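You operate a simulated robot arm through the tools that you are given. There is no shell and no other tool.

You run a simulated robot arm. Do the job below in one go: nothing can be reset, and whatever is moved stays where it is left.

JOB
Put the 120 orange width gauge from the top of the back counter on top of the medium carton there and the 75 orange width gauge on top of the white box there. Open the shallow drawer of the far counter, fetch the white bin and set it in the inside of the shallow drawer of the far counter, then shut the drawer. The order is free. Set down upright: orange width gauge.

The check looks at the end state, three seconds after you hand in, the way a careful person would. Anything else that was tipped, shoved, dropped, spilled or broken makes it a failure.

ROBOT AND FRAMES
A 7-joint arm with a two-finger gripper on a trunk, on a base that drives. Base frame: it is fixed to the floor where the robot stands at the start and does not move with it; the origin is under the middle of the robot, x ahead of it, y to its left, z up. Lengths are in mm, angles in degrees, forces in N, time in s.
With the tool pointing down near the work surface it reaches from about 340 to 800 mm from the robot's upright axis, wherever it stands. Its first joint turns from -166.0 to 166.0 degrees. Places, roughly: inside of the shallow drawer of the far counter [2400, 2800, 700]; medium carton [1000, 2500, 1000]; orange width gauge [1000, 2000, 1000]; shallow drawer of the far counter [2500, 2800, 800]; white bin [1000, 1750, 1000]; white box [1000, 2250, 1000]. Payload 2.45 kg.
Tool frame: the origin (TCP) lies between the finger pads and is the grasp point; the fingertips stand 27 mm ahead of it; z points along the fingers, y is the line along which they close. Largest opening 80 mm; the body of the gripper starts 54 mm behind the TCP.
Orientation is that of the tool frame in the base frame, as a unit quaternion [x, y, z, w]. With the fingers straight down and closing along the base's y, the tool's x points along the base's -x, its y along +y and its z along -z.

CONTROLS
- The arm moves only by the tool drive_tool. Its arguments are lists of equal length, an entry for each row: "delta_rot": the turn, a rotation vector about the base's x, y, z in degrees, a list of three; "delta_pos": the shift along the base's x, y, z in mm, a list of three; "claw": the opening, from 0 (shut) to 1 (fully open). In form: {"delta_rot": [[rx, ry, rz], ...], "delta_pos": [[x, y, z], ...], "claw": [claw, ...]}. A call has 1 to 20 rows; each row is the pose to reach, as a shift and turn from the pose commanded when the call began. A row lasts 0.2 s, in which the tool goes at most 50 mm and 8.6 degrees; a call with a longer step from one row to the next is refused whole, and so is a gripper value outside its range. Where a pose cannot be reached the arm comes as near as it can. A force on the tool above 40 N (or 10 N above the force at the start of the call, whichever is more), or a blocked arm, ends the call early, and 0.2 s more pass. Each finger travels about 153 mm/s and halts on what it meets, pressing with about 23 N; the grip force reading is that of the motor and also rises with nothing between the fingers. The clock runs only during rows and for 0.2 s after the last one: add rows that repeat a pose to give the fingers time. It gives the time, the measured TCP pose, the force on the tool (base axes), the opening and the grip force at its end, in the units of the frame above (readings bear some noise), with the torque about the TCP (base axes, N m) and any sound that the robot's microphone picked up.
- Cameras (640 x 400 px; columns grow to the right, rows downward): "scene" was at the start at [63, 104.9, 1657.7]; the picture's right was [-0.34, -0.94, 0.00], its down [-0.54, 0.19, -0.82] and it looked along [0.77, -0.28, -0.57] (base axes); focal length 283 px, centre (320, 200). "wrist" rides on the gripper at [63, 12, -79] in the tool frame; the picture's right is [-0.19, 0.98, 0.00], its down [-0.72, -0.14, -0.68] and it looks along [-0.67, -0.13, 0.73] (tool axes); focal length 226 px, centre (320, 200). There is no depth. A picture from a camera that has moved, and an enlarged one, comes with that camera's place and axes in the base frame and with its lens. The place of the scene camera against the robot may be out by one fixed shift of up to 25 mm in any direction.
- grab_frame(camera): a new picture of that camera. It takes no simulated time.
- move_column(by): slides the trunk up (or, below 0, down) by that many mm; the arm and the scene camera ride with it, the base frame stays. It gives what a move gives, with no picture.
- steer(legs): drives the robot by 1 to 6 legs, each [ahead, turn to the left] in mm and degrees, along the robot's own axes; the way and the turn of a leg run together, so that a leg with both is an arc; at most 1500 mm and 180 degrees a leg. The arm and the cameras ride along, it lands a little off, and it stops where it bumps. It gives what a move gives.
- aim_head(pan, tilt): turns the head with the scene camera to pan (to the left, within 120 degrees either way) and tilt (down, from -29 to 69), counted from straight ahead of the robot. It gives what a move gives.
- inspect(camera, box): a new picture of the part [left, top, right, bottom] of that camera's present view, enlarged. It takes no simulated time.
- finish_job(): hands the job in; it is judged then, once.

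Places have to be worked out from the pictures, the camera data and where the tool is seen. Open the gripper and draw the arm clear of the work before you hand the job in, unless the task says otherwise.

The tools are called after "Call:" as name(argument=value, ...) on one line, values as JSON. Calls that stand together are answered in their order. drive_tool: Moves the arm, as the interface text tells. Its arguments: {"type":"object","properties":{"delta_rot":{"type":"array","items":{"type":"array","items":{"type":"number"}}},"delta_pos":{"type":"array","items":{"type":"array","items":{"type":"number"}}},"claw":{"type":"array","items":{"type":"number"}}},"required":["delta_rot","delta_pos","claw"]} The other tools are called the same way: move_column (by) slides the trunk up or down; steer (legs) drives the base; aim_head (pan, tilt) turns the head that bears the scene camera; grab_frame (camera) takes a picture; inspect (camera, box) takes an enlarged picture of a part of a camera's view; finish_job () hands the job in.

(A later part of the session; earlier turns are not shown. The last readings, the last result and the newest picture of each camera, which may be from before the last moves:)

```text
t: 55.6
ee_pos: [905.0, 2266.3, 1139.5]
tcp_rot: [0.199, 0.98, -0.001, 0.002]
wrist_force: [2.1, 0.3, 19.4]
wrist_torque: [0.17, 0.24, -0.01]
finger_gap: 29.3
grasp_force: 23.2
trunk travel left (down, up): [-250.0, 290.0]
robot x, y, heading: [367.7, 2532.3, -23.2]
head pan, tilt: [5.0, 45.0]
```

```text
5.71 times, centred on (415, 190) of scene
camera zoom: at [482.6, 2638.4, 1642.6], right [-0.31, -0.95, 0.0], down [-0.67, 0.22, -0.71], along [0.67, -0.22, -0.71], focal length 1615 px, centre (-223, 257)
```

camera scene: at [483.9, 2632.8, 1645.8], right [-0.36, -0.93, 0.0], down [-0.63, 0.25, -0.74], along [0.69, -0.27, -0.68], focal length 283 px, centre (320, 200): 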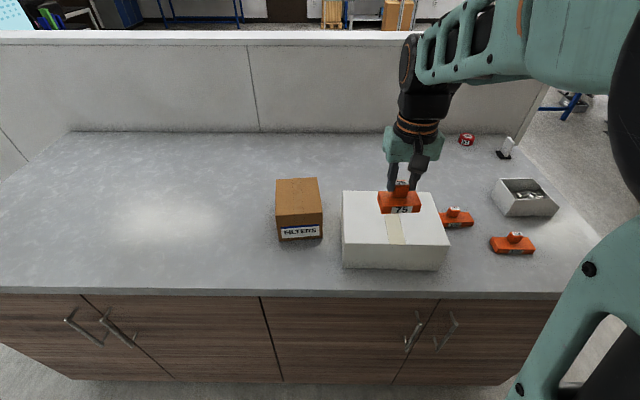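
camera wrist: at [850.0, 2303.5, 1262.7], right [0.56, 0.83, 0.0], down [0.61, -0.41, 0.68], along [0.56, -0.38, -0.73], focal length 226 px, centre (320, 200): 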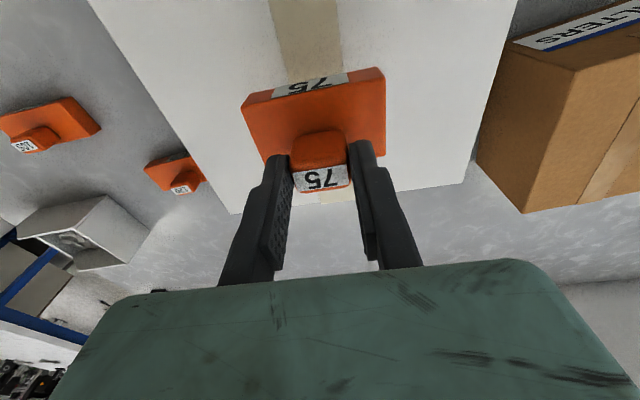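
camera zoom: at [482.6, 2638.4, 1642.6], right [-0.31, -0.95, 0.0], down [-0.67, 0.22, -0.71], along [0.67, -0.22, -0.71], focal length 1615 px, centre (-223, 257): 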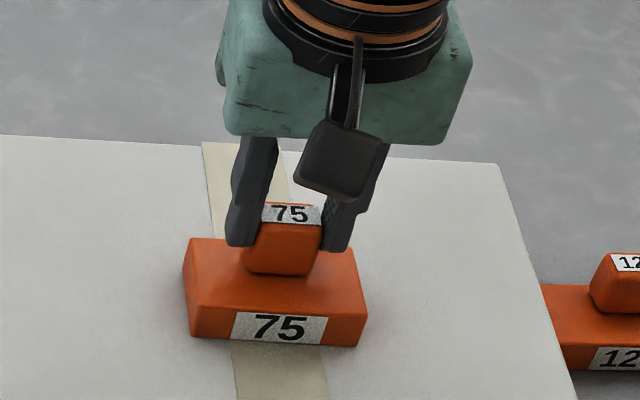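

Contact: about 19 N at TCP z 1139.4. I ease off 2 mm, open, and rise straight up.

Call:
drive_tool(delta_rot=[[0, 0, 0], [0, 0, 0], [0, 0, 0], [0, 0, 0], [0, 0, 0]], delta_pos=[[0, 0, 2], [0, 0, 2], [0, 0, 2], [0, 0, 2], [0, 0, 2]], claw=[0, 0, 0.55, 0.8, 0.8])

Call:
drive_tool(delta_rot=[[0, 0, 0], [0, 0, 0], [0, 0, 0], [0, 0, 0], [0, 0, 0]], delta_pos=[[0, 0, 15], [0, 0, 45], [0, 0, 90], [0, 0, 130], [0, 0, 130]], claw=[0.8, 0.8, 0.8, 0.8, 1])

Call:
grab_frame(camera="scene")

Call:
grab_frame(camera="wrist")

```text
t: 56.8
ee_pos: [905.5, 2266.6, 1140.0]
tcp_rot: [0.199, 0.98, -0.002, -0.001]
wrist_force: [-0.5, -0.7, -0.2]
wrist_torque: [-0.01, 0.02, -0.02]
finger_gap: 63.9
grasp_force: 0.0
trunk travel left (down, up): [-250.0, 290.0]
robot x, y, heading: [370.2, 2526.2, -23.0]
head pan, tilt: [5.0, 45.0]
```

```text
t: 58.0
ee_pos: [903.9, 2267.4, 1270.9]
tcp_rot: [0.199, 0.98, -0.001, -0.001]
wrist_force: [-0.1, 0.6, -0.8]
wrist_torque: [-0.01, 0.01, -0.03]
finger_gap: 80.1
grasp_force: 0.1
trunk travel left (down, up): [-250.0, 290.0]
robot x, y, heading: [370.1, 2534.1, -22.9]
head pan, tilt: [5.0, 45.0]
```

```text
taken
camera scene: at [483.9, 2637.8, 1642.3], right [-0.31, -0.95, 0.0], down [-0.67, 0.22, -0.71], along [0.67, -0.22, -0.71], focal length 283 px, centre (320, 200)
```

scene: 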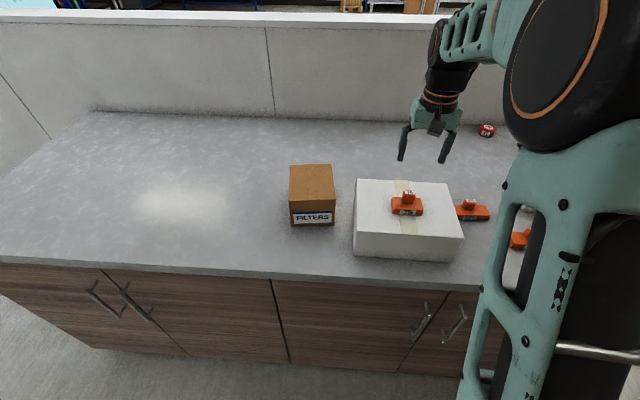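

```text
taken
camera wrist: at [850.3, 2304.3, 1349.7], right [0.56, 0.83, 0.0], down [0.61, -0.41, 0.68], along [0.56, -0.38, -0.73], focal length 226 px, centre (320, 200)
```

wrist: 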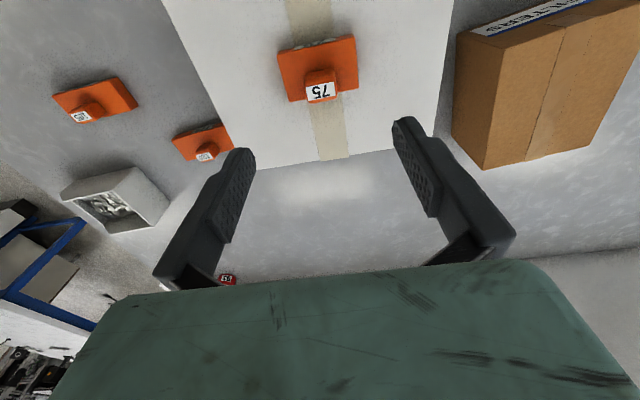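

The 75 gauge stands upright on the white box. Next I look closely at the 120 gauge from both cameras.

Call:
inspect(camera="wrist", box=[140, 90, 260, 180])

Call:
inspect(camera="scene", box=[430, 170, 530, 240])

```text
4.44 times, centred on (200, 135) of wrist
camera zoom: at [850.3, 2304.3, 1349.7], right [0.56, 0.83, 0.0], down [0.61, -0.41, 0.68], along [0.56, -0.38, -0.73], focal length 1005 px, centre (853, 489)
```

zoom: 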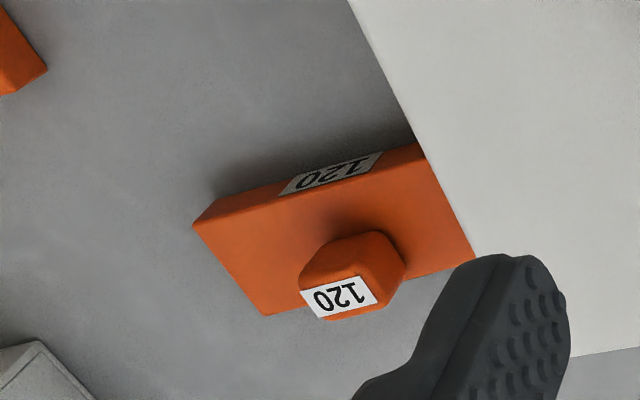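

```text
5.71 times, centred on (480, 205) of scene
camera zoom: at [483.9, 2637.8, 1642.3], right [-0.31, -0.95, 0.0], down [-0.67, 0.22, -0.71], along [0.67, -0.22, -0.71], focal length 1615 px, centre (-594, 171)
```

zoom: 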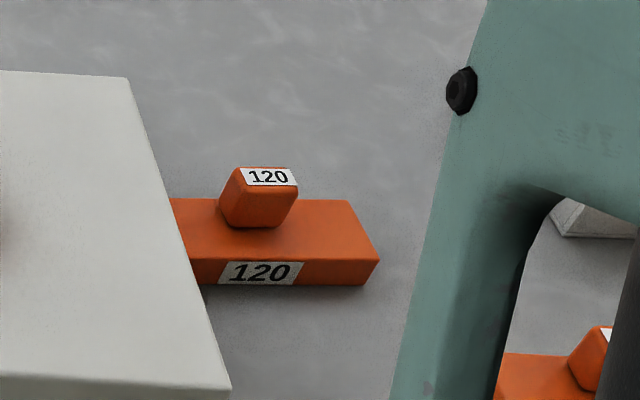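

The 120 gauge's knob is at about (908,2029), turned about 6° from my tool. I move above it at a safe height and check with the wrist camera.

Call:
drive_tool(delta_rot=[[0, 0, 1], [0, 0, 2], [0, 0, 3], [0, 0, 5], [0, 0, 6], [0, 0, 6], [0, 0, 6], [0, 0, 6]], delta_pos=[[1, -46, 0], [2, -92, 0], [3, -140, 0], [4, -188, 0], [4.6, -235, 0], [4.6, -238, -45], [4.6, -238, -85], [4.6, -238, -85]], claw=[1, 1, 1, 1, 0.85, 0.85, 0.85, 0.85])

Call:
grab_frame(camera="wrist")

Call:
inspect(camera="scene", box=[400, 130, 540, 230])

```text
t: 59.8
ee_pos: [909.5, 2026.8, 1182.7]
tcp_rot: [0.147, 0.989, -0.001, -0.002]
wrist_force: [-0.7, 0.7, -0.2]
wrist_torque: [-0.02, 0.02, -0.01]
finger_gap: 68.1
grasp_force: 0.0
trunk travel left (down, up): [-250.0, 290.0]
robot x, y, heading: [369.3, 2534.1, -23.1]
head pan, tilt: [5.0, 45.0]
```

```text
taken
camera wrist: at [851.4, 2058.9, 1263.6], right [0.47, 0.88, 0.0], down [0.65, -0.34, 0.68], along [0.6, -0.32, -0.73], focal length 226 px, centre (320, 200)
```

wrist: 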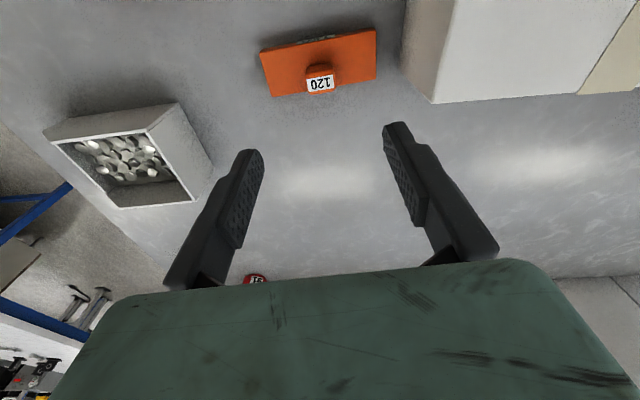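

```text
4.00 times, centred on (470, 180) of scene
camera zoom: at [483.8, 2637.4, 1642.4], right [-0.31, -0.95, 0.0], down [-0.67, 0.22, -0.71], along [0.67, -0.22, -0.71], focal length 1131 px, centre (-280, 280)
```

zoom: 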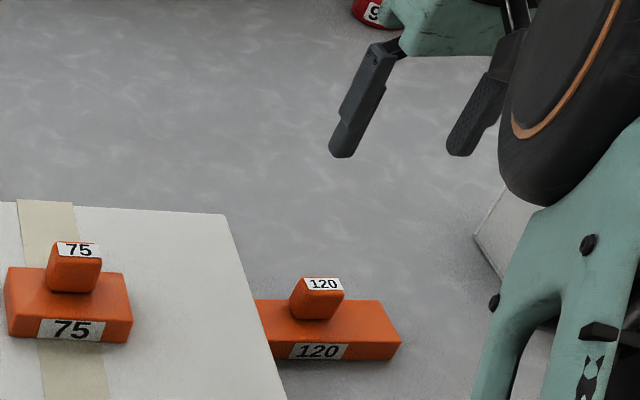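

The wrist ray puts the knob at (910,2027), directly below the TCP. I descend around the knob.

Call:
drive_tool(delta_rot=[[0, 0, 0], [0, 0, 0], [0, 0, 0], [0, 0, 0], [0, 0, 0], [0, 0, 0]], delta_pos=[[0, 0, -40], [0, 0, -80], [0, 0, -110], [0, 0, -135], [0, 0, -152], [0, 0, -152]], claw=[0.85, 0.85, 0.85, 0.85, 0.85, 0.85])

Call:
grab_frame(camera="wrist")

Call:
inspect(camera="scene", box=[400, 130, 540, 230])

```text
t: 61.2
ee_pos: [908.7, 2027.6, 1032.5]
tcp_rot: [0.147, 0.989, -0.001, 0.0]
wrist_force: [0.2, 0.2, 0.0]
wrist_torque: [-0.01, 0.01, 0.0]
finger_gap: 67.9
grasp_force: 0.2
trunk travel left (down, up): [-250.0, 290.0]
robot x, y, heading: [368.5, 2531.3, -23.0]
head pan, tilt: [5.0, 45.0]
```

```text
taken
camera wrist: at [852.2, 2059.6, 1111.6], right [0.47, 0.88, 0.0], down [0.65, -0.34, 0.68], along [0.6, -0.32, -0.73], focal length 226 px, centre (320, 200)
```

wrist: 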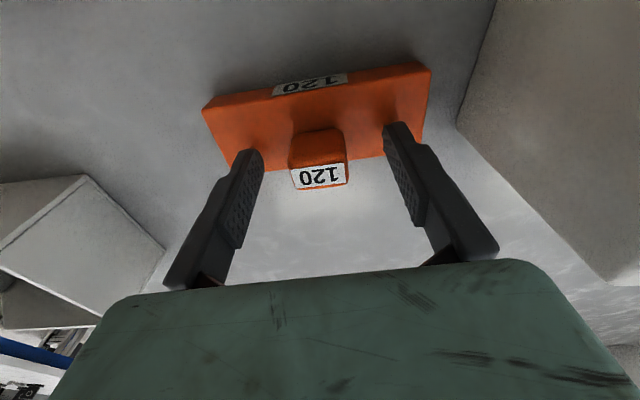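

```text
4.00 times, centred on (470, 180) of scene
camera zoom: at [483.8, 2637.7, 1642.4], right [-0.31, -0.95, 0.0], down [-0.67, 0.22, -0.71], along [0.67, -0.22, -0.71], focal length 1131 px, centre (-280, 280)
```

zoom: 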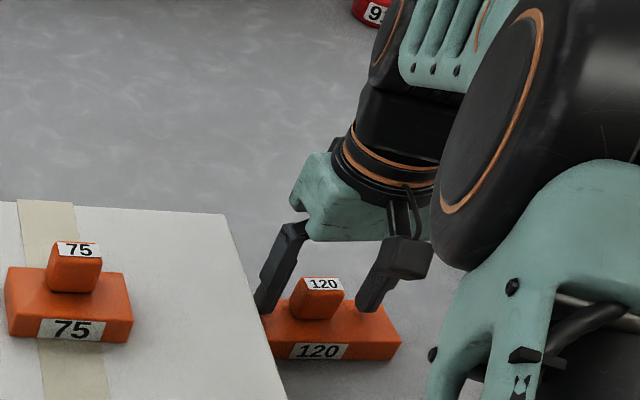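

It is well centred. I lower 2 mm and close on the knob.

Call:
drive_tool(delta_rot=[[0, 0, 0], [0, 0, 0], [0, 0, 0], [0, 0, 0], [0, 0, 0]], delta_pos=[[0, 0, -2], [0, 0, -2], [0, 0, -2], [0, 0, -2], [0, 0, -2]], claw=[0.85, 0.5, 0.2, 0, 0])

Call:
drive_tool(delta_rot=[[0, 0, 0], [0, 0, 0], [0, 0, 0], [0, 0, 0], [0, 0, 0], [0, 0, 0], [0, 0, 0], [0, 0, 0]], delta_pos=[[0, 0, 8], [0, 0, 30], [0, 0, 75], [0, 0, 120], [0, 0, 165], [0, 0, 210], [0, 0, 250], [0, 0, 250]], claw=[0, 0, 0, 0, 0, 0, 0, 0])

Call:
grab_frame(camera="scene")

Call:
grab_frame(camera="wrist")

```text
t: 62.4
ee_pos: [910.2, 2028.0, 1030.6]
tcp_rot: [0.147, 0.989, 0.0, -0.001]
wrist_force: [-1.3, 0.6, 0.7]
wrist_torque: [-0.01, -0.03, -0.02]
finger_gap: 29.5
grasp_force: 22.8
trunk travel left (down, up): [-250.0, 290.0]
robot x, y, heading: [369.5, 2532.2, -23.3]
head pan, tilt: [5.0, 45.0]
```

```text
t: 64.2
ee_pos: [909.0, 2028.4, 1281.5]
tcp_rot: [0.146, 0.989, 0.0, -0.001]
wrist_force: [0.0, -0.1, -1.0]
wrist_torque: [0.0, -0.02, -0.02]
finger_gap: 29.7
grasp_force: 22.5
trunk travel left (down, up): [-250.0, 290.0]
robot x, y, heading: [365.9, 2527.8, -23.2]
head pan, tilt: [5.0, 45.0]
```

```text
taken
camera scene: at [483.9, 2637.6, 1642.4], right [-0.31, -0.95, 0.0], down [-0.67, 0.22, -0.71], along [0.67, -0.22, -0.71], focal length 283 px, centre (320, 200)
```

scene: 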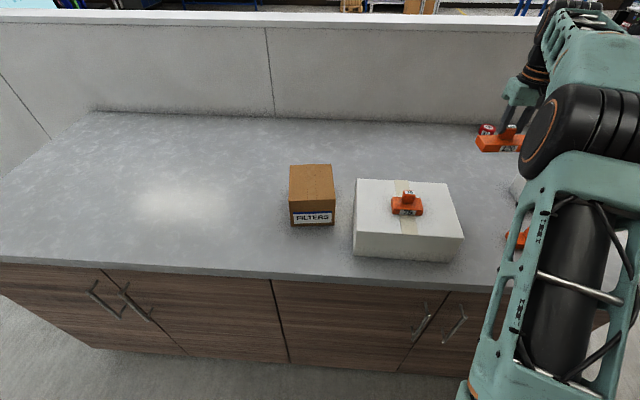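

```text
taken
camera wrist: at [851.5, 2060.0, 1360.1], right [0.47, 0.88, 0.0], down [0.65, -0.34, 0.68], along [0.6, -0.32, -0.73], focal length 226 px, centre (320, 200)
```

wrist: 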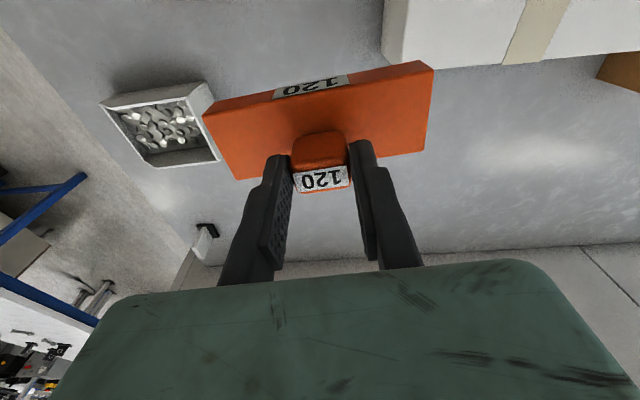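

I hold the 120 gauge at 29.7 mm. The medium carton's top is about 132×164 mm at z≈1070, centred near (1092,2477). I carry the gauge across at this height.

Call:
drive_tool(delta_rot=[[0, 0, 0], [0, 0, 0], [0, 0, 0], [0, 0, 0], [0, 0, 0], [0, 0, 0], [0, 0, 0.5], [0, 0, 1], [0, 0, 1.5], [0, 0, 1.5], [0, 0, 1.5], [0, 0, 1.5]], delta_pos=[[16, 40, 0], [33, 80, 0], [50, 121, 0], [66, 162, 0], [83, 203, 0], [100, 244, 0], [116, 285, 0], [133, 326, 0], [150, 367, 0], [166, 408, 0], [183, 449, 0], [183, 449, 0]], claw=[0, 0, 0, 0, 0, 0, 0, 0, 0, 0, 0, 0])

Call:
grab_frame(camera="scene")

Call:
grab_frame(camera="wrist")

```text
t: 66.8
ee_pos: [1093.0, 2479.0, 1279.9]
tcp_rot: [0.135, 0.991, 0.0, -0.001]
wrist_force: [0.3, 0.5, -2.0]
wrist_torque: [0.0, 0.01, -0.02]
finger_gap: 29.4
grasp_force: 23.1
trunk travel left (down, up): [-250.0, 290.0]
robot x, y, heading: [370.3, 2529.8, -23.2]
head pan, tilt: [5.0, 45.0]
```

```text
taken
camera scene: at [483.9, 2637.8, 1642.4], right [-0.31, -0.95, 0.0], down [-0.67, 0.22, -0.71], along [0.67, -0.22, -0.71], focal length 283 px, centre (320, 200)
```

scene: 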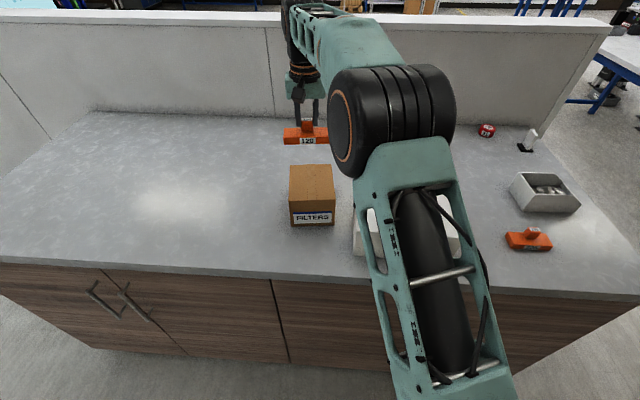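

```text
taken
camera wrist: at [1033.6, 2508.6, 1359.5], right [0.45, 0.89, 0.0], down [0.66, -0.33, 0.68], along [0.61, -0.31, -0.73], focal length 226 px, centre (320, 200)
```

wrist: 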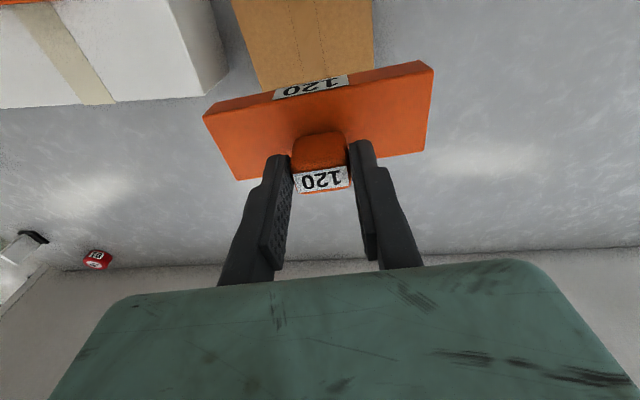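

I'm over the carton, about 5 mm too far left. I correct and descend to a small gap above it.

Call:
drive_tool(delta_rot=[[0, 0, 0], [0, 0, 0], [0, 0, 0], [0, 0, 0], [0, 0, 0], [0, 0, 0]], delta_pos=[[-1.3, -4.8, -30], [-1.3, -4.8, -65], [-1.3, -4.8, -95], [-1.3, -4.8, -115], [-1.3, -4.8, -125], [-1.3, -4.8, -125]], claw=[0, 0, 0, 0, 0, 0])

Call:
inspect(camera="scene", box=[260, 120, 480, 260])

Call:
grab_frame(camera="wrist")

```text
t: 68.2
ee_pos: [1090.6, 2472.4, 1154.6]
tcp_rot: [0.135, 0.991, -0.001, -0.001]
wrist_force: [-0.4, 0.4, -0.9]
wrist_torque: [0.02, 0.01, -0.01]
finger_gap: 29.5
grasp_force: 23.4
trunk travel left (down, up): [-250.0, 290.0]
robot x, y, heading: [369.5, 2527.5, -23.0]
head pan, tilt: [5.0, 45.0]
```

```text
2.86 times, centred on (370, 190) of scene
camera zoom: at [484.0, 2637.9, 1642.4], right [-0.31, -0.95, 0.0], down [-0.67, 0.22, -0.71], along [0.67, -0.22, -0.71], focal length 808 px, centre (177, 229)
```

zoom: 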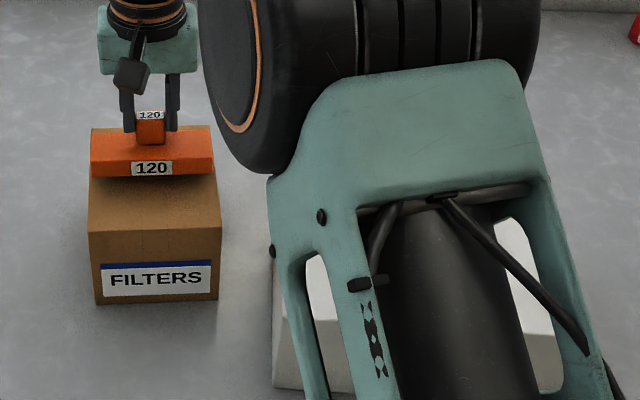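

```text
taken
camera wrist: at [1031.9, 2502.9, 1235.0], right [0.45, 0.89, 0.0], down [0.66, -0.33, 0.68], along [0.61, -0.31, -0.73], focal length 226 px, centre (320, 200)
```

wrist: 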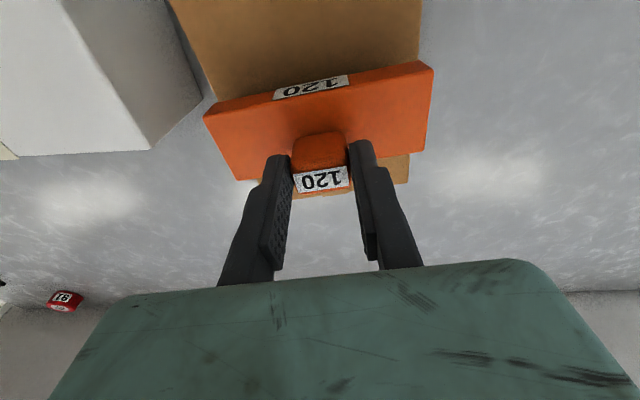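

The gauge is centred on the carton to within about a millimetre. I creep down, expecting contact near TCP z 1125.

Call:
drive_tool(delta_rot=[[0, 0, 0], [0, 0, 0], [0, 0, 0], [0, 0, 0]], delta_pos=[[0, 0, -7], [0, 0, -14], [0, 0, -18], [0, 0, -18]], claw=[0, 0, 0, 0])

Call:
drive_tool(delta_rot=[[0, 0, 0], [0, 0, 0], [0, 0, 0]], delta_pos=[[0, 0, -2], [0, 0, -3], [0, 0, -3]], claw=[0, 0, 0])

Call:
drive_tool(delta_rot=[[0, 0, 0], [0, 0, 0]], delta_pos=[[0, 0, -2], [0, 0, -2]], claw=[0, 0])

Call:
inspect(camera="scene", box=[275, 145, 375, 215])

```text
t: 69.2
ee_pos: [1090.0, 2473.4, 1139.3]
tcp_rot: [0.134, 0.991, 0.0, 0.001]
wrist_force: [2.2, -0.6, 13.3]
wrist_torque: [0.07, 0.21, -0.01]
finger_gap: 29.1
grasp_force: 23.5
trunk travel left (down, up): [-250.0, 290.0]
robot x, y, heading: [369.8, 2531.1, -23.0]
head pan, tilt: [5.0, 45.0]
```

```text
t: 70.0
ee_pos: [1091.2, 2472.7, 1137.0]
tcp_rot: [0.134, 0.991, -0.001, 0.001]
wrist_force: [5.9, -1.5, 24.8]
wrist_torque: [0.0, -0.16, -0.03]
finger_gap: 29.7
grasp_force: 23.1
trunk travel left (down, up): [-250.0, 290.0]
robot x, y, heading: [366.9, 2529.5, -23.0]
head pan, tilt: [5.0, 45.0]
```

```text
t: 70.6
ee_pos: [1090.1, 2473.1, 1133.9]
tcp_rot: [0.133, 0.991, -0.001, 0.0]
wrist_force: [4.4, -1.5, 24.7]
wrist_torque: [-0.01, -0.1, -0.02]
finger_gap: 29.4
grasp_force: 22.3
trunk travel left (down, up): [-250.0, 290.0]
robot x, y, heading: [370.1, 2534.0, -23.1]
head pan, tilt: [5.0, 45.0]
```

```text
5.71 times, centred on (325, 180) of scene
camera zoom: at [481.9, 2638.0, 1642.6], right [-0.31, -0.95, 0.0], down [-0.67, 0.22, -0.71], along [0.67, -0.22, -0.71], focal length 1615 px, centre (291, 314)
```

zoom: 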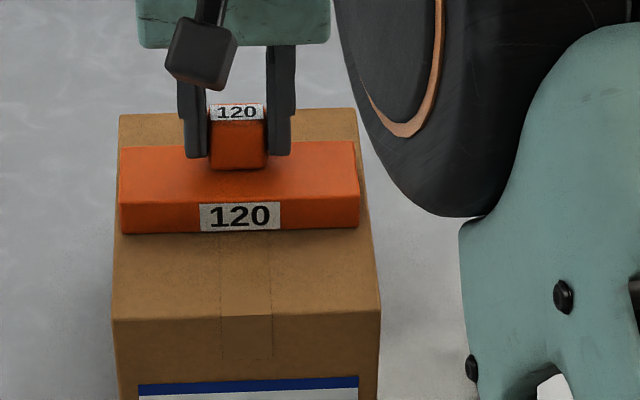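

Contact came earlier, at about z 1140, and the fingers slid a few mm down the knob. The gauge sits flat on the carton. I relieve the force, open and rise.

Call:
drive_tool(delta_rot=[[0, 0, 0], [0, 0, 0], [0, 0, 0], [0, 0, 0], [0, 0, 0]], delta_pos=[[0, 0, 2], [0, 0, 2], [0, 0, 2], [0, 0, 2], [0, 0, 2]], claw=[0, 0, 0.55, 0.8, 0.8])

Call:
drive_tool(delta_rot=[[0, 0, 0], [0, 0, 0], [0, 0, 0], [0, 0, 0], [0, 0, 0], [0, 0, 0]], delta_pos=[[0, 0, 10], [0, 0, 40], [0, 0, 85], [0, 0, 130], [0, 0, 160], [0, 0, 160]], claw=[0.8, 0.8, 0.8, 0.8, 1, 1])

Call:
grab_frame(camera="scene")

Call:
grab_frame(camera="wrist")

```text
t: 71.8
ee_pos: [1091.1, 2473.0, 1134.6]
tcp_rot: [0.134, 0.991, 0.0, -0.001]
wrist_force: [-2.1, 0.6, 3.3]
wrist_torque: [0.07, 0.02, 0.03]
finger_gap: 61.4
grasp_force: 0.0
trunk travel left (down, up): [-250.0, 290.0]
robot x, y, heading: [372.3, 2531.2, -23.2]
head pan, tilt: [5.0, 45.0]
```

```text
t: 73.2
ee_pos: [1090.2, 2472.9, 1295.4]
tcp_rot: [0.134, 0.991, -0.001, -0.001]
wrist_force: [0.5, 0.1, -0.5]
wrist_torque: [0.0, 0.02, -0.01]
finger_gap: 80.0
grasp_force: 0.0
trunk travel left (down, up): [-250.0, 290.0]
robot x, y, heading: [367.7, 2527.9, -23.4]
head pan, tilt: [5.0, 45.0]
```

```text
taken
camera scene: at [483.9, 2637.9, 1642.3], right [-0.31, -0.95, 0.0], down [-0.67, 0.22, -0.71], along [0.67, -0.22, -0.71], focal length 283 px, centre (320, 200)
```

scene: 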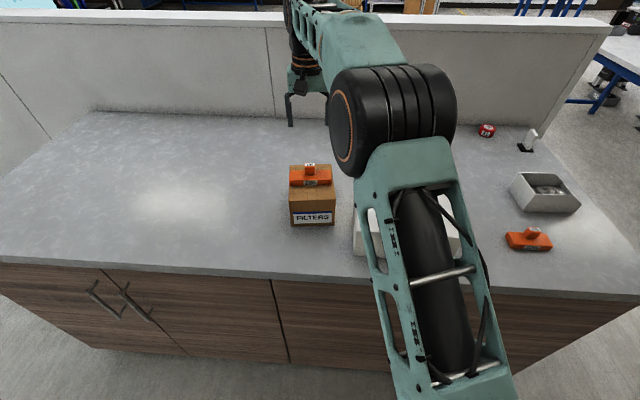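

```text
taken
camera wrist: at [1032.6, 2503.7, 1374.2], right [0.45, 0.89, 0.0], down [0.66, -0.33, 0.68], along [0.61, -0.31, -0.73], focal length 226 px, centre (320, 200)
```

wrist: 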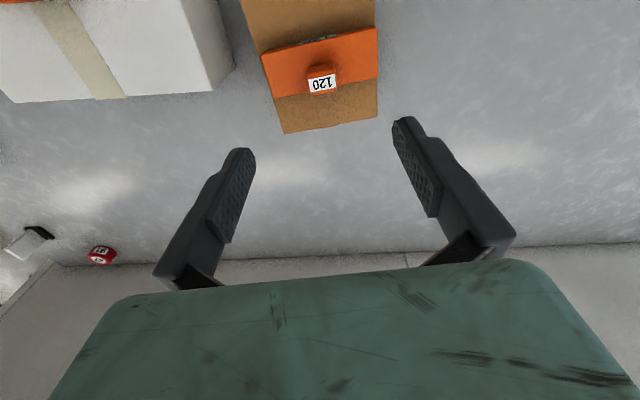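

Both gauges are placed. I draw the arm back to the midline for driving and then check both gauges.

Call:
drive_tool(delta_rot=[[0, 0, -1], [0, 0, -2], [0, 0, -3], [0, 0, -4], [0, 0, -5], [0, 0, -6], [0, 0, -7.6], [0, 0, -7.6]], delta_pos=[[-40, -18, 5], [-80, -37, 5], [-120, -56, 5], [-160, -75, 5], [-200, -94, 5], [-240, -112, 5], [-279, -130, 5], [-279, -130, 5]], claw=[1, 1, 1, 1, 1, 1, 1, 1])

Call:
steer(legs=[[-60, 0]])

Call:
inspect(camera="scene", box=[260, 140, 500, 290])

Call:
inspect(camera="scene", box=[440, 120, 600, 250])

```text
t: 75.0
ee_pos: [811.4, 2342.3, 1299.0]
tcp_rot: [0.2, 0.98, -0.001, -0.002]
wrist_force: [-0.5, -0.2, 0.3]
wrist_torque: [0.0, 0.01, -0.01]
finger_gap: 80.0
grasp_force: 0.1
trunk travel left (down, up): [-250.0, 290.0]
robot x, y, heading: [371.7, 2531.0, -23.0]
head pan, tilt: [5.0, 45.0]
```

```text
t: 76.0
ee_pos: [753.4, 2366.6, 1301.6]
tcp_rot: [0.2, 0.98, -0.001, 0.0]
wrist_force: [0.3, 0.0, -0.3]
wrist_torque: [0.02, -0.04, 0.0]
finger_gap: 79.8
grasp_force: 0.1
trunk travel left (down, up): [-250.0, 290.0]
robot x, y, heading: [312.8, 2558.2, -23.3]
head pan, tilt: [5.0, 45.0]
```

```text
2.67 times, centred on (380, 215) of scene
camera zoom: at [425.3, 2658.4, 1645.8], right [-0.36, -0.93, 0.0], down [-0.63, 0.24, -0.74], along [0.69, -0.26, -0.68], focal length 754 px, centre (160, 160)
```

zoom: 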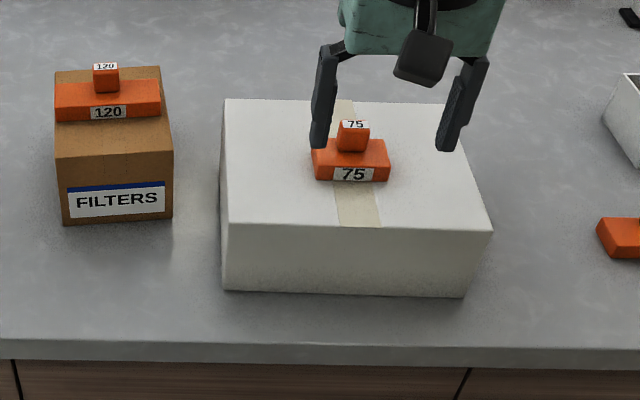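

```text
3.08 times, centred on (520, 185) of scene
camera zoom: at [425.3, 2658.4, 1645.8], right [-0.36, -0.93, 0.0], down [-0.63, 0.24, -0.74], along [0.69, -0.26, -0.68], focal length 870 px, centre (-295, 246)
```

zoom: 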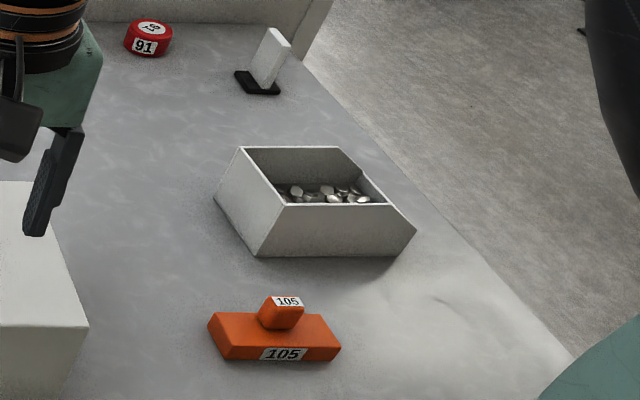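

Both gauges are upright and secure, and the bin of parts is undisturbed. Now I drive round the near end to find the far counter's drawer.

Call:
steer(legs=[[0, -89.7], [1330, 0], [0, 90]])

Call:
aim_head(pan=10, tilt=25)

Call:
grab_frame(camera="scene")

```text
t: 90.5
ee_pos: [272.1, 1148.1, 1299.9]
tcp_rot: [0.186, 0.982, 0.0, -0.001]
wrist_force: [0.2, -0.7, 0.0]
wrist_torque: [0.04, 0.0, 0.0]
finger_gap: 80.1
grasp_force: 0.0
trunk travel left (down, up): [-250.0, 290.0]
robot x, y, heading: [-175.6, 1325.1, -21.6]
head pan, tilt: [5.0, 45.0]
```

```text
t: 91.3
ee_pos: [271.8, 1147.6, 1299.6]
tcp_rot: [0.187, 0.982, 0.0, -0.001]
wrist_force: [-1.1, 0.4, 0.1]
wrist_torque: [-0.01, 0.02, 0.02]
finger_gap: 80.2
grasp_force: 0.1
trunk travel left (down, up): [-250.0, 290.0]
robot x, y, heading: [-172.9, 1326.8, -21.3]
head pan, tilt: [10.0, 25.0]
```

```text
taken
camera scene: at [-52.4, 1437.6, 1672.0], right [-0.22, -0.97, 0.0], down [-0.42, 0.1, -0.9], along [0.88, -0.2, -0.43], focal length 283 px, centre (320, 200)
```

scene: 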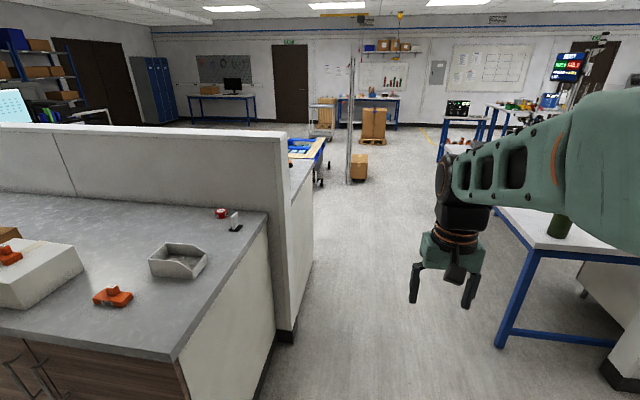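

The corridor is clear. I drive along it past the far counter's end and look left.

Call:
steer(legs=[[0, -1.2], [1400, 0], [1350, 0]])

Call:
aim_head(pan=90, tilt=25)

Call:
grab_frame(camera="scene")

```text
t: 104.9
ee_pos: [2793.1, 75.3, 1298.7]
tcp_rot: [0.199, 0.98, 0.0, -0.001]
wrist_force: [0.3, 0.1, 0.6]
wrist_torque: [0.0, 0.0, 0.02]
finger_gap: 79.8
grasp_force: 0.2
trunk travel left (down, up): [-250.0, 290.0]
robot x, y, heading: [2349.2, 263.7, -22.8]
head pan, tilt: [10.0, 25.0]
```

```text
t: 106.5
ee_pos: [2793.5, 74.1, 1297.0]
tcp_rot: [0.199, 0.98, 0.0, -0.004]
wrist_force: [-0.7, -0.8, -0.3]
wrist_torque: [0.0, 0.03, -0.01]
finger_gap: 80.2
grasp_force: 0.0
trunk travel left (down, up): [-250.0, 290.0]
robot x, y, heading: [2349.0, 261.7, -22.8]
head pan, tilt: [90.0, 25.0]
```

```text
taken
camera scene: at [2476.2, 373.8, 1672.8], right [-0.22, -0.98, 0.0], down [-0.41, 0.09, -0.91], along [0.88, -0.2, -0.42], focal length 283 px, centre (320, 200)
```

scene: 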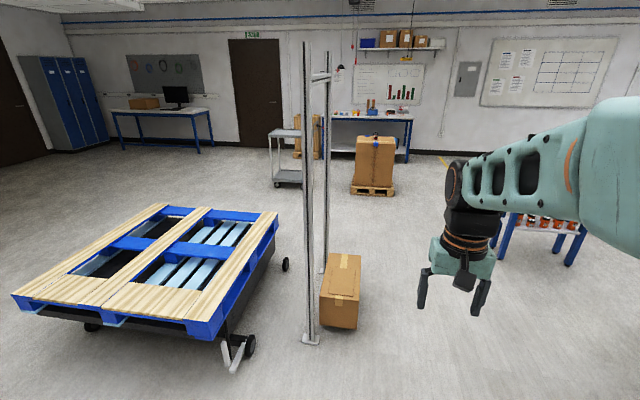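

The picture still shows the old head direction, so I take another.

Call:
grab_frame(camera="scene")

```text
taken
camera scene: at [2476.2, 373.8, 1672.8], right [-0.22, -0.98, 0.0], down [-0.41, 0.09, -0.91], along [0.88, -0.2, -0.42], focal length 283 px, centre (320, 200)
```

scene: 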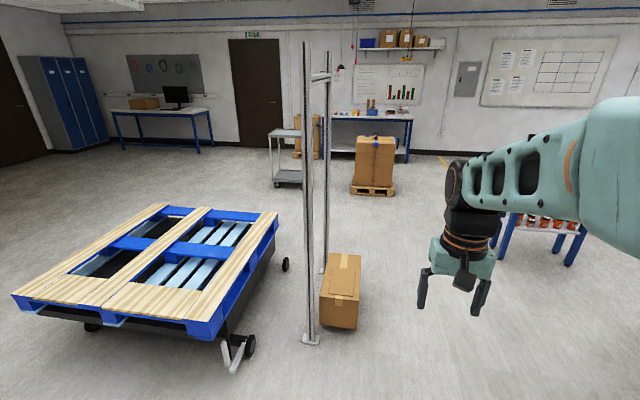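

I repeat the head command.

Call:
aim_head(pan=85, tilt=27)

Call:
grab_frame(camera="scene")

```text
t: 107.1
ee_pos: [2791.8, 73.2, 1297.6]
tcp_rot: [0.198, 0.98, 0.0, -0.003]
wrist_force: [-0.6, 0.8, -0.2]
wrist_torque: [-0.01, 0.0, -0.01]
finger_gap: 80.1
grasp_force: 0.0
trunk travel left (down, up): [-250.0, 290.0]
robot x, y, heading: [2350.1, 262.0, -22.8]
head pan, tilt: [85.0, 27.0]
```

```text
taken
camera scene: at [2476.2, 373.9, 1672.7], right [-0.22, -0.98, 0.0], down [-0.42, 0.09, -0.9], along [0.88, -0.2, -0.43], focal length 283 px, centre (320, 200)
```

scene: 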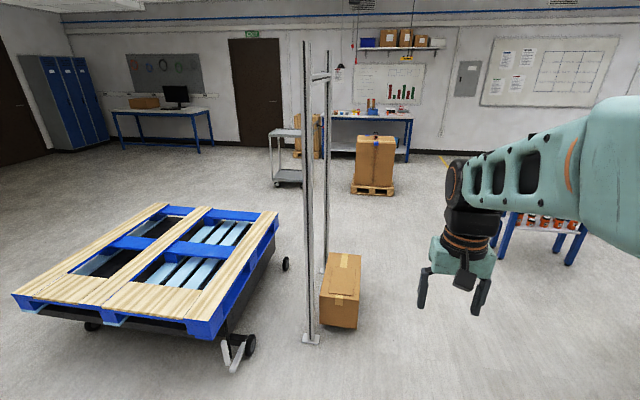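

The head no longer seems to pan. I turn the base left instead to face along the far counter's aisle.

Call:
steer(legs=[[0, 90]])

Call:
grab_frame(camera="scene")

```text
t: 111.4
ee_pos: [2544.4, 703.2, 1297.3]
tcp_rot: [-0.547, 0.837, -0.002, -0.002]
wrist_force: [-0.1, -0.2, 0.6]
wrist_torque: [0.0, -0.01, 0.02]
finger_gap: 80.0
grasp_force: 0.0
trunk travel left (down, up): [-250.0, 290.0]
robot x, y, heading: [2350.2, 262.7, 66.7]
head pan, tilt: [85.0, 27.0]
```

```text
taken
camera scene: at [2235.1, 384.9, 1671.8], right [0.97, -0.23, 0.0], down [-0.1, -0.42, -0.9], along [0.21, 0.88, -0.43], focal length 283 px, centre (320, 200)
```

scene: 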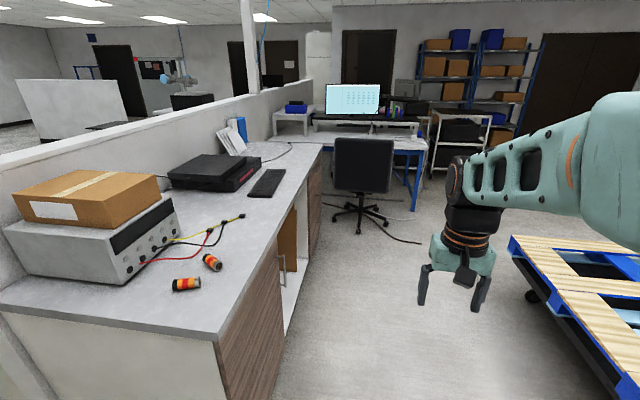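

The far counter's front runs from here to about (2860,2930). The drawer unit is near its far end, beside an office chair. I zoom in.

Call:
inspect(camera="scene", box=[260, 130, 420, 250])

```text
3.33 times, centred on (340, 190) of scene
camera zoom: at [2235.1, 384.9, 1671.8], right [0.97, -0.23, 0.0], down [-0.1, -0.42, -0.9], along [0.21, 0.88, -0.43], focal length 942 px, centre (253, 233)
```

zoom: 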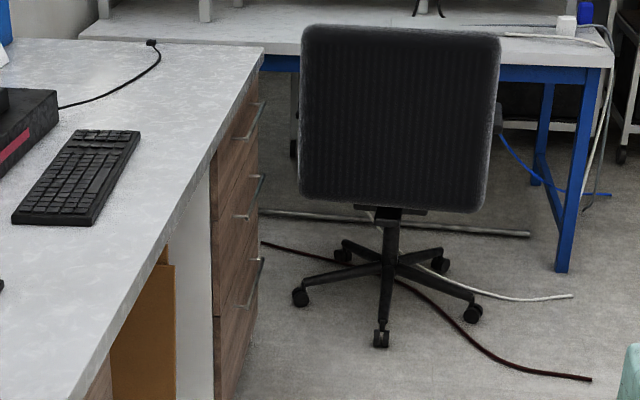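

The drawer stack is at l≈1750 along this counter's front, and the chair is just beyond. I drive up the aisle and then turn to face the drawers.

Call:
steer(legs=[[1200, 0], [1100, 0], [0, 90]])

Call:
aim_head(pan=0, tilt=40)

Call:
grab_frame(camera="scene")

```text
t: 126.7
ee_pos: [2825.6, 2579.0, 1295.0]
tcp_rot: [0.978, -0.207, 0.008, 0.0]
wrist_force: [-0.8, -0.4, 0.5]
wrist_torque: [0.02, 0.0, 0.01]
finger_gap: 80.0
grasp_force: 0.0
trunk travel left (down, up): [-250.0, 290.0]
robot x, y, heading: [3263.5, 2382.4, 156.4]
head pan, tilt: [85.0, 27.0]
```

```text
t: 128.3
ee_pos: [2825.3, 2578.0, 1293.8]
tcp_rot: [0.979, -0.206, 0.007, 0.0]
wrist_force: [-0.3, -0.1, -0.3]
wrist_torque: [0.02, 0.01, 0.04]
finger_gap: 79.8
grasp_force: 0.1
trunk travel left (down, up): [-250.0, 290.0]
robot x, y, heading: [3264.8, 2384.3, 156.4]
head pan, tilt: [0.0, 40.0]
```

```text
taken
camera scene: at [3141.6, 2256.4, 1652.7], right [0.16, 0.99, 0.0], down [0.61, -0.1, -0.79], along [-0.78, 0.13, -0.62], focal length 283 px, centre (320, 200)
```

scene: 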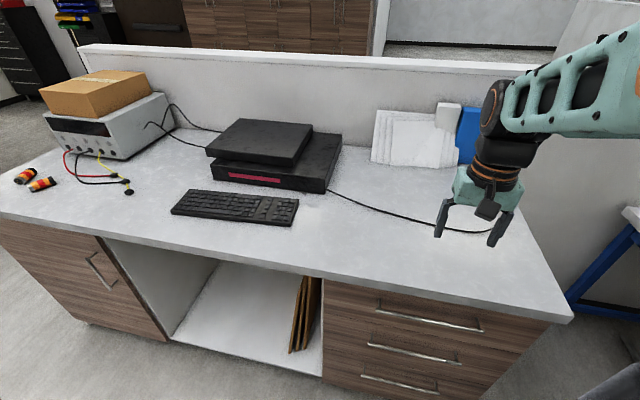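

The drawers are at the right of this view. I tilt the head further down and zoom in.

Call:
aim_head(pan=0, tilt=60)

Call:
grab_frame(camera="scene")

Call:
grab_frame(camera="wrist")

```text
t: 129.1
ee_pos: [2825.3, 2577.7, 1295.4]
tcp_rot: [0.979, -0.205, 0.006, 0.001]
wrist_force: [-0.7, -0.6, -0.4]
wrist_torque: [0.02, 0.0, 0.0]
finger_gap: 80.0
grasp_force: 0.0
trunk travel left (down, up): [-250.0, 290.0]
robot x, y, heading: [3265.5, 2383.8, 156.2]
head pan, tilt: [0.0, 60.0]
```

```text
taken
camera scene: at [3157.3, 2253.1, 1627.0], right [0.15, 0.99, 0.0], down [0.82, -0.13, -0.55], along [-0.54, 0.08, -0.83], focal length 283 px, centre (320, 200)
```

scene: 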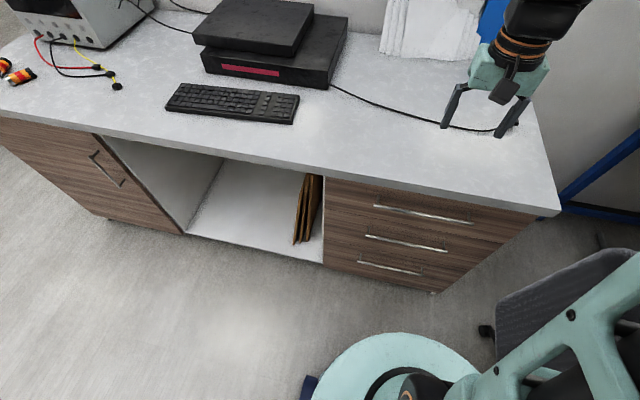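

```text
taken
camera wrist: at [2876.2, 2542.9, 1375.3], right [-0.57, -0.82, 0.0], down [-0.61, 0.42, 0.67], along [-0.55, 0.39, -0.74], focal length 226 px, centre (320, 200)
```

wrist: 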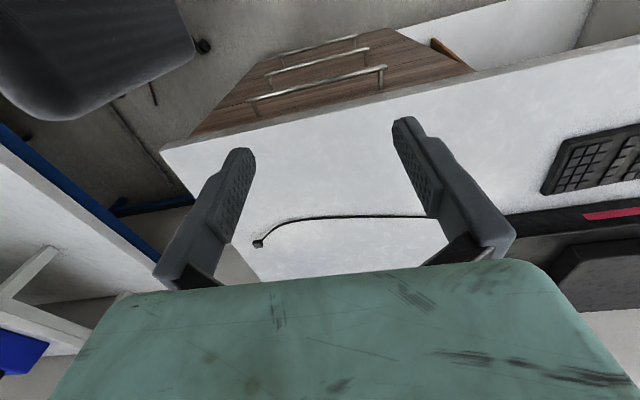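

I see three drawers. I zoom in on the fronts and handles.

Call:
inspect(camera="scene", box=[310, 160, 570, 310])

Call:
inspect(camera="wrist", box=[160, 10, 480, 190])

```text
2.46 times, centred on (440, 235) of scene
camera zoom: at [3157.3, 2253.1, 1627.0], right [0.15, 0.99, 0.0], down [0.82, -0.13, -0.55], along [-0.54, 0.08, -0.83], focal length 696 px, centre (25, 114)
```

zoom: 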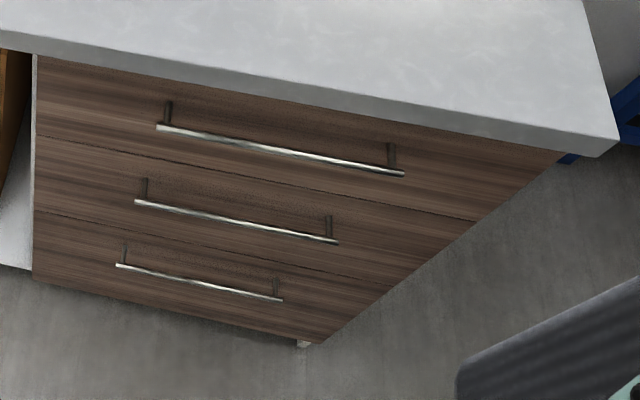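

```text
2.00 times, centred on (320, 100) of wrist
camera zoom: at [2876.2, 2542.9, 1375.3], right [-0.57, -0.82, 0.0], down [-0.61, 0.42, 0.67], along [-0.55, 0.39, -0.74], focal length 452 px, centre (320, 400)
```

zoom: 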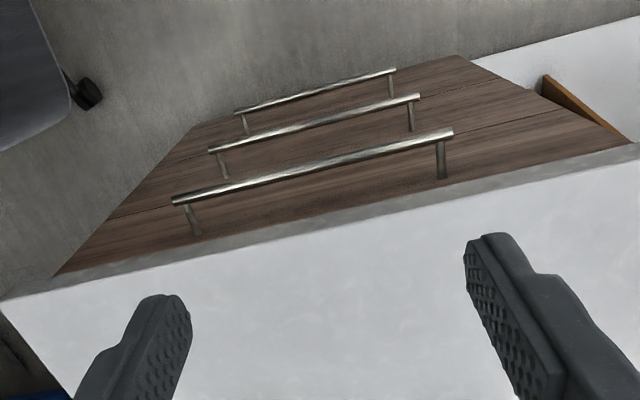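

The top drawer is the shallow one (front z≈772–930), with its bar handle near z≈850 and its middle near (2770,2638). I'll grip the bar with a level tool and pull by driving back, so I first back off a little and lower the trunk.

Call:
steer(legs=[[-130, 0]])

Call:
move_column(by=-200)

Call:
grab_frame(camera="scene")

```text
t: 130.4
ee_pos: [2944.9, 2526.2, 1295.2]
tcp_rot: [0.979, -0.206, 0.006, 0.0]
wrist_force: [0.6, -0.5, -0.4]
wrist_torque: [0.0, 0.03, 0.0]
finger_gap: 79.9
grasp_force: 0.0
trunk travel left (down, up): [-250.0, 290.0]
robot x, y, heading: [3388.2, 2330.6, 156.2]
head pan, tilt: [0.0, 60.0]
```

```text
t: 132.5
ee_pos: [2943.9, 2526.8, 1094.8]
tcp_rot: [0.978, -0.207, 0.008, 0.001]
wrist_force: [0.5, -0.4, -0.5]
wrist_torque: [0.03, 0.01, 0.01]
finger_gap: 80.0
grasp_force: 0.0
trunk travel left (down, up): [-50.0, 490.0]
robot x, y, heading: [3384.3, 2330.2, 156.5]
head pan, tilt: [0.0, 60.0]
```

```text
taken
camera scene: at [3278.1, 2200.8, 1425.3], right [0.16, 0.99, 0.0], down [0.84, -0.13, -0.53], along [-0.52, 0.08, -0.85], focal length 283 px, centre (320, 200)
```

scene: 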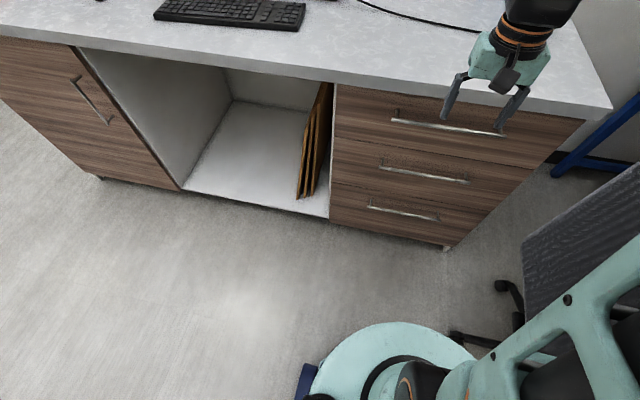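

I yaw the tool 90° in the air so that the fingers can straddle the horizontal bar.

Call:
drive_tool(delta_rot=[[0, 0, -8], [0, 0, -16], [0, 0, -24], [0, 0, -32], [0, 0, -40], [0, 0, -48], [0, 0, -56], [0, 0, -64], [0, 0, -72], [0, 0, -80], [0, 0, -88], [0, 0, -89.5], [0, 0, -89.5]], delta_pos=[[0, 0, 0], [0, 0, 0], [0, 0, 0], [0, 0, 0], [0, 0, 0], [0, 0, 0], [0, 0, 0], [0, 0, 0], [0, 0, 0], [0, 0, 0], [0, 0, 0], [0, 0, 0], [0, 0, 0]], claw=[1, 1, 1, 1, 1, 1, 1, 1, 1, 1, 1, 1, 1])

Call:
grab_frame(camera="scene")

```text
t: 135.3
ee_pos: [2944.3, 2526.0, 1091.2]
tcp_rot: [-0.55, 0.835, -0.008, -0.002]
wrist_force: [0.2, 0.1, -0.3]
wrist_torque: [0.01, -0.02, 0.0]
finger_gap: 79.8
grasp_force: 0.0
trunk travel left (down, up): [-50.0, 490.0]
robot x, y, heading: [3380.9, 2333.5, 156.5]
head pan, tilt: [0.0, 60.0]
```

```text
taken
camera scene: at [3279.5, 2196.3, 1423.0], right [0.1, 1.0, 0.0], down [0.86, -0.08, -0.5], along [-0.5, 0.05, -0.87], focal length 283 px, centre (320, 200)
```

scene: 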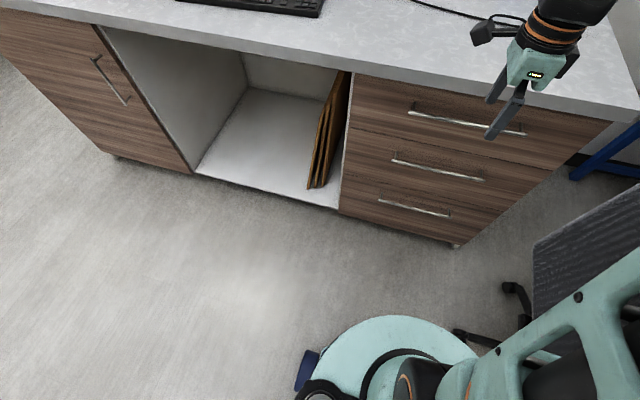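

The yaw worked. Now I pitch the tool toward the drawer while moving slightly forward and down.

Call:
drive_tool(delta_rot=[[3.1, 7.4, 0], [6.2, 14.8, 0], [9.3, 22.1, 0], [12.4, 29.5, 0], [15.5, 36.9, 0], [18.6, 44.3, 0], [21.7, 51.6, 0], [24.8, 59, 0], [27.9, 66.4, 0], [31, 73.8, 0], [34.1, 81.1, 0], [34.8, 83, 0], [34.8, 83, 0]], delta_pos=[[-10, 4, -12], [-20, 8, -24], [-30, 12, -36], [-40, 17, -48], [-50, 21, -60], [-60, 25, -72], [-70, 29, -84], [-80, 34, -96], [-90, 38, -108], [-100, 42, -120], [-110, 46, -132], [-110, 46, -140], [-110, 46, -140]], claw=[1, 1, 1, 1, 1, 1, 1, 1, 1, 1, 1, 1, 1])

Call:
grab_frame(camera="scene")

Call:
grab_frame(camera="wrist")

```text
t: 138.1
ee_pos: [2834.3, 2572.6, 954.9]
tcp_rot: [-0.393, 0.588, 0.584, -0.398]
wrist_force: [-0.6, 0.6, 0.4]
wrist_torque: [-0.01, 0.01, -0.02]
finger_gap: 80.4
grasp_force: 0.0
trunk travel left (down, up): [-50.0, 490.0]
robot x, y, heading: [3383.0, 2328.1, 156.2]
head pan, tilt: [0.0, 60.0]
```

```text
taken
camera scene: at [3284.9, 2216.9, 1423.0], right [0.4, 0.92, 0.0], down [0.79, -0.35, -0.5], along [-0.46, 0.2, -0.87], focal length 283 px, centre (320, 200)
```

scene: 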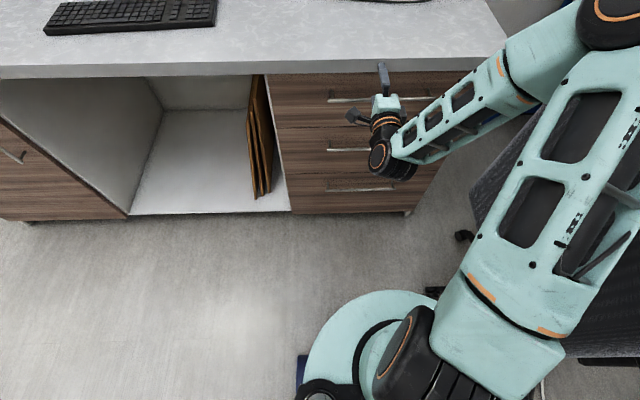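

```text
taken
camera wrist: at [2882.9, 2485.2, 967.5], right [0.07, 0.19, 0.98], down [0.9, 0.41, -0.15], along [-0.43, 0.89, -0.14], focal length 226 px, centre (320, 200)
```

wrist: 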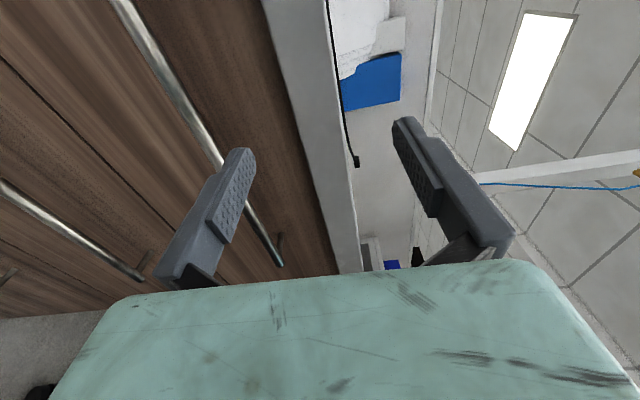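

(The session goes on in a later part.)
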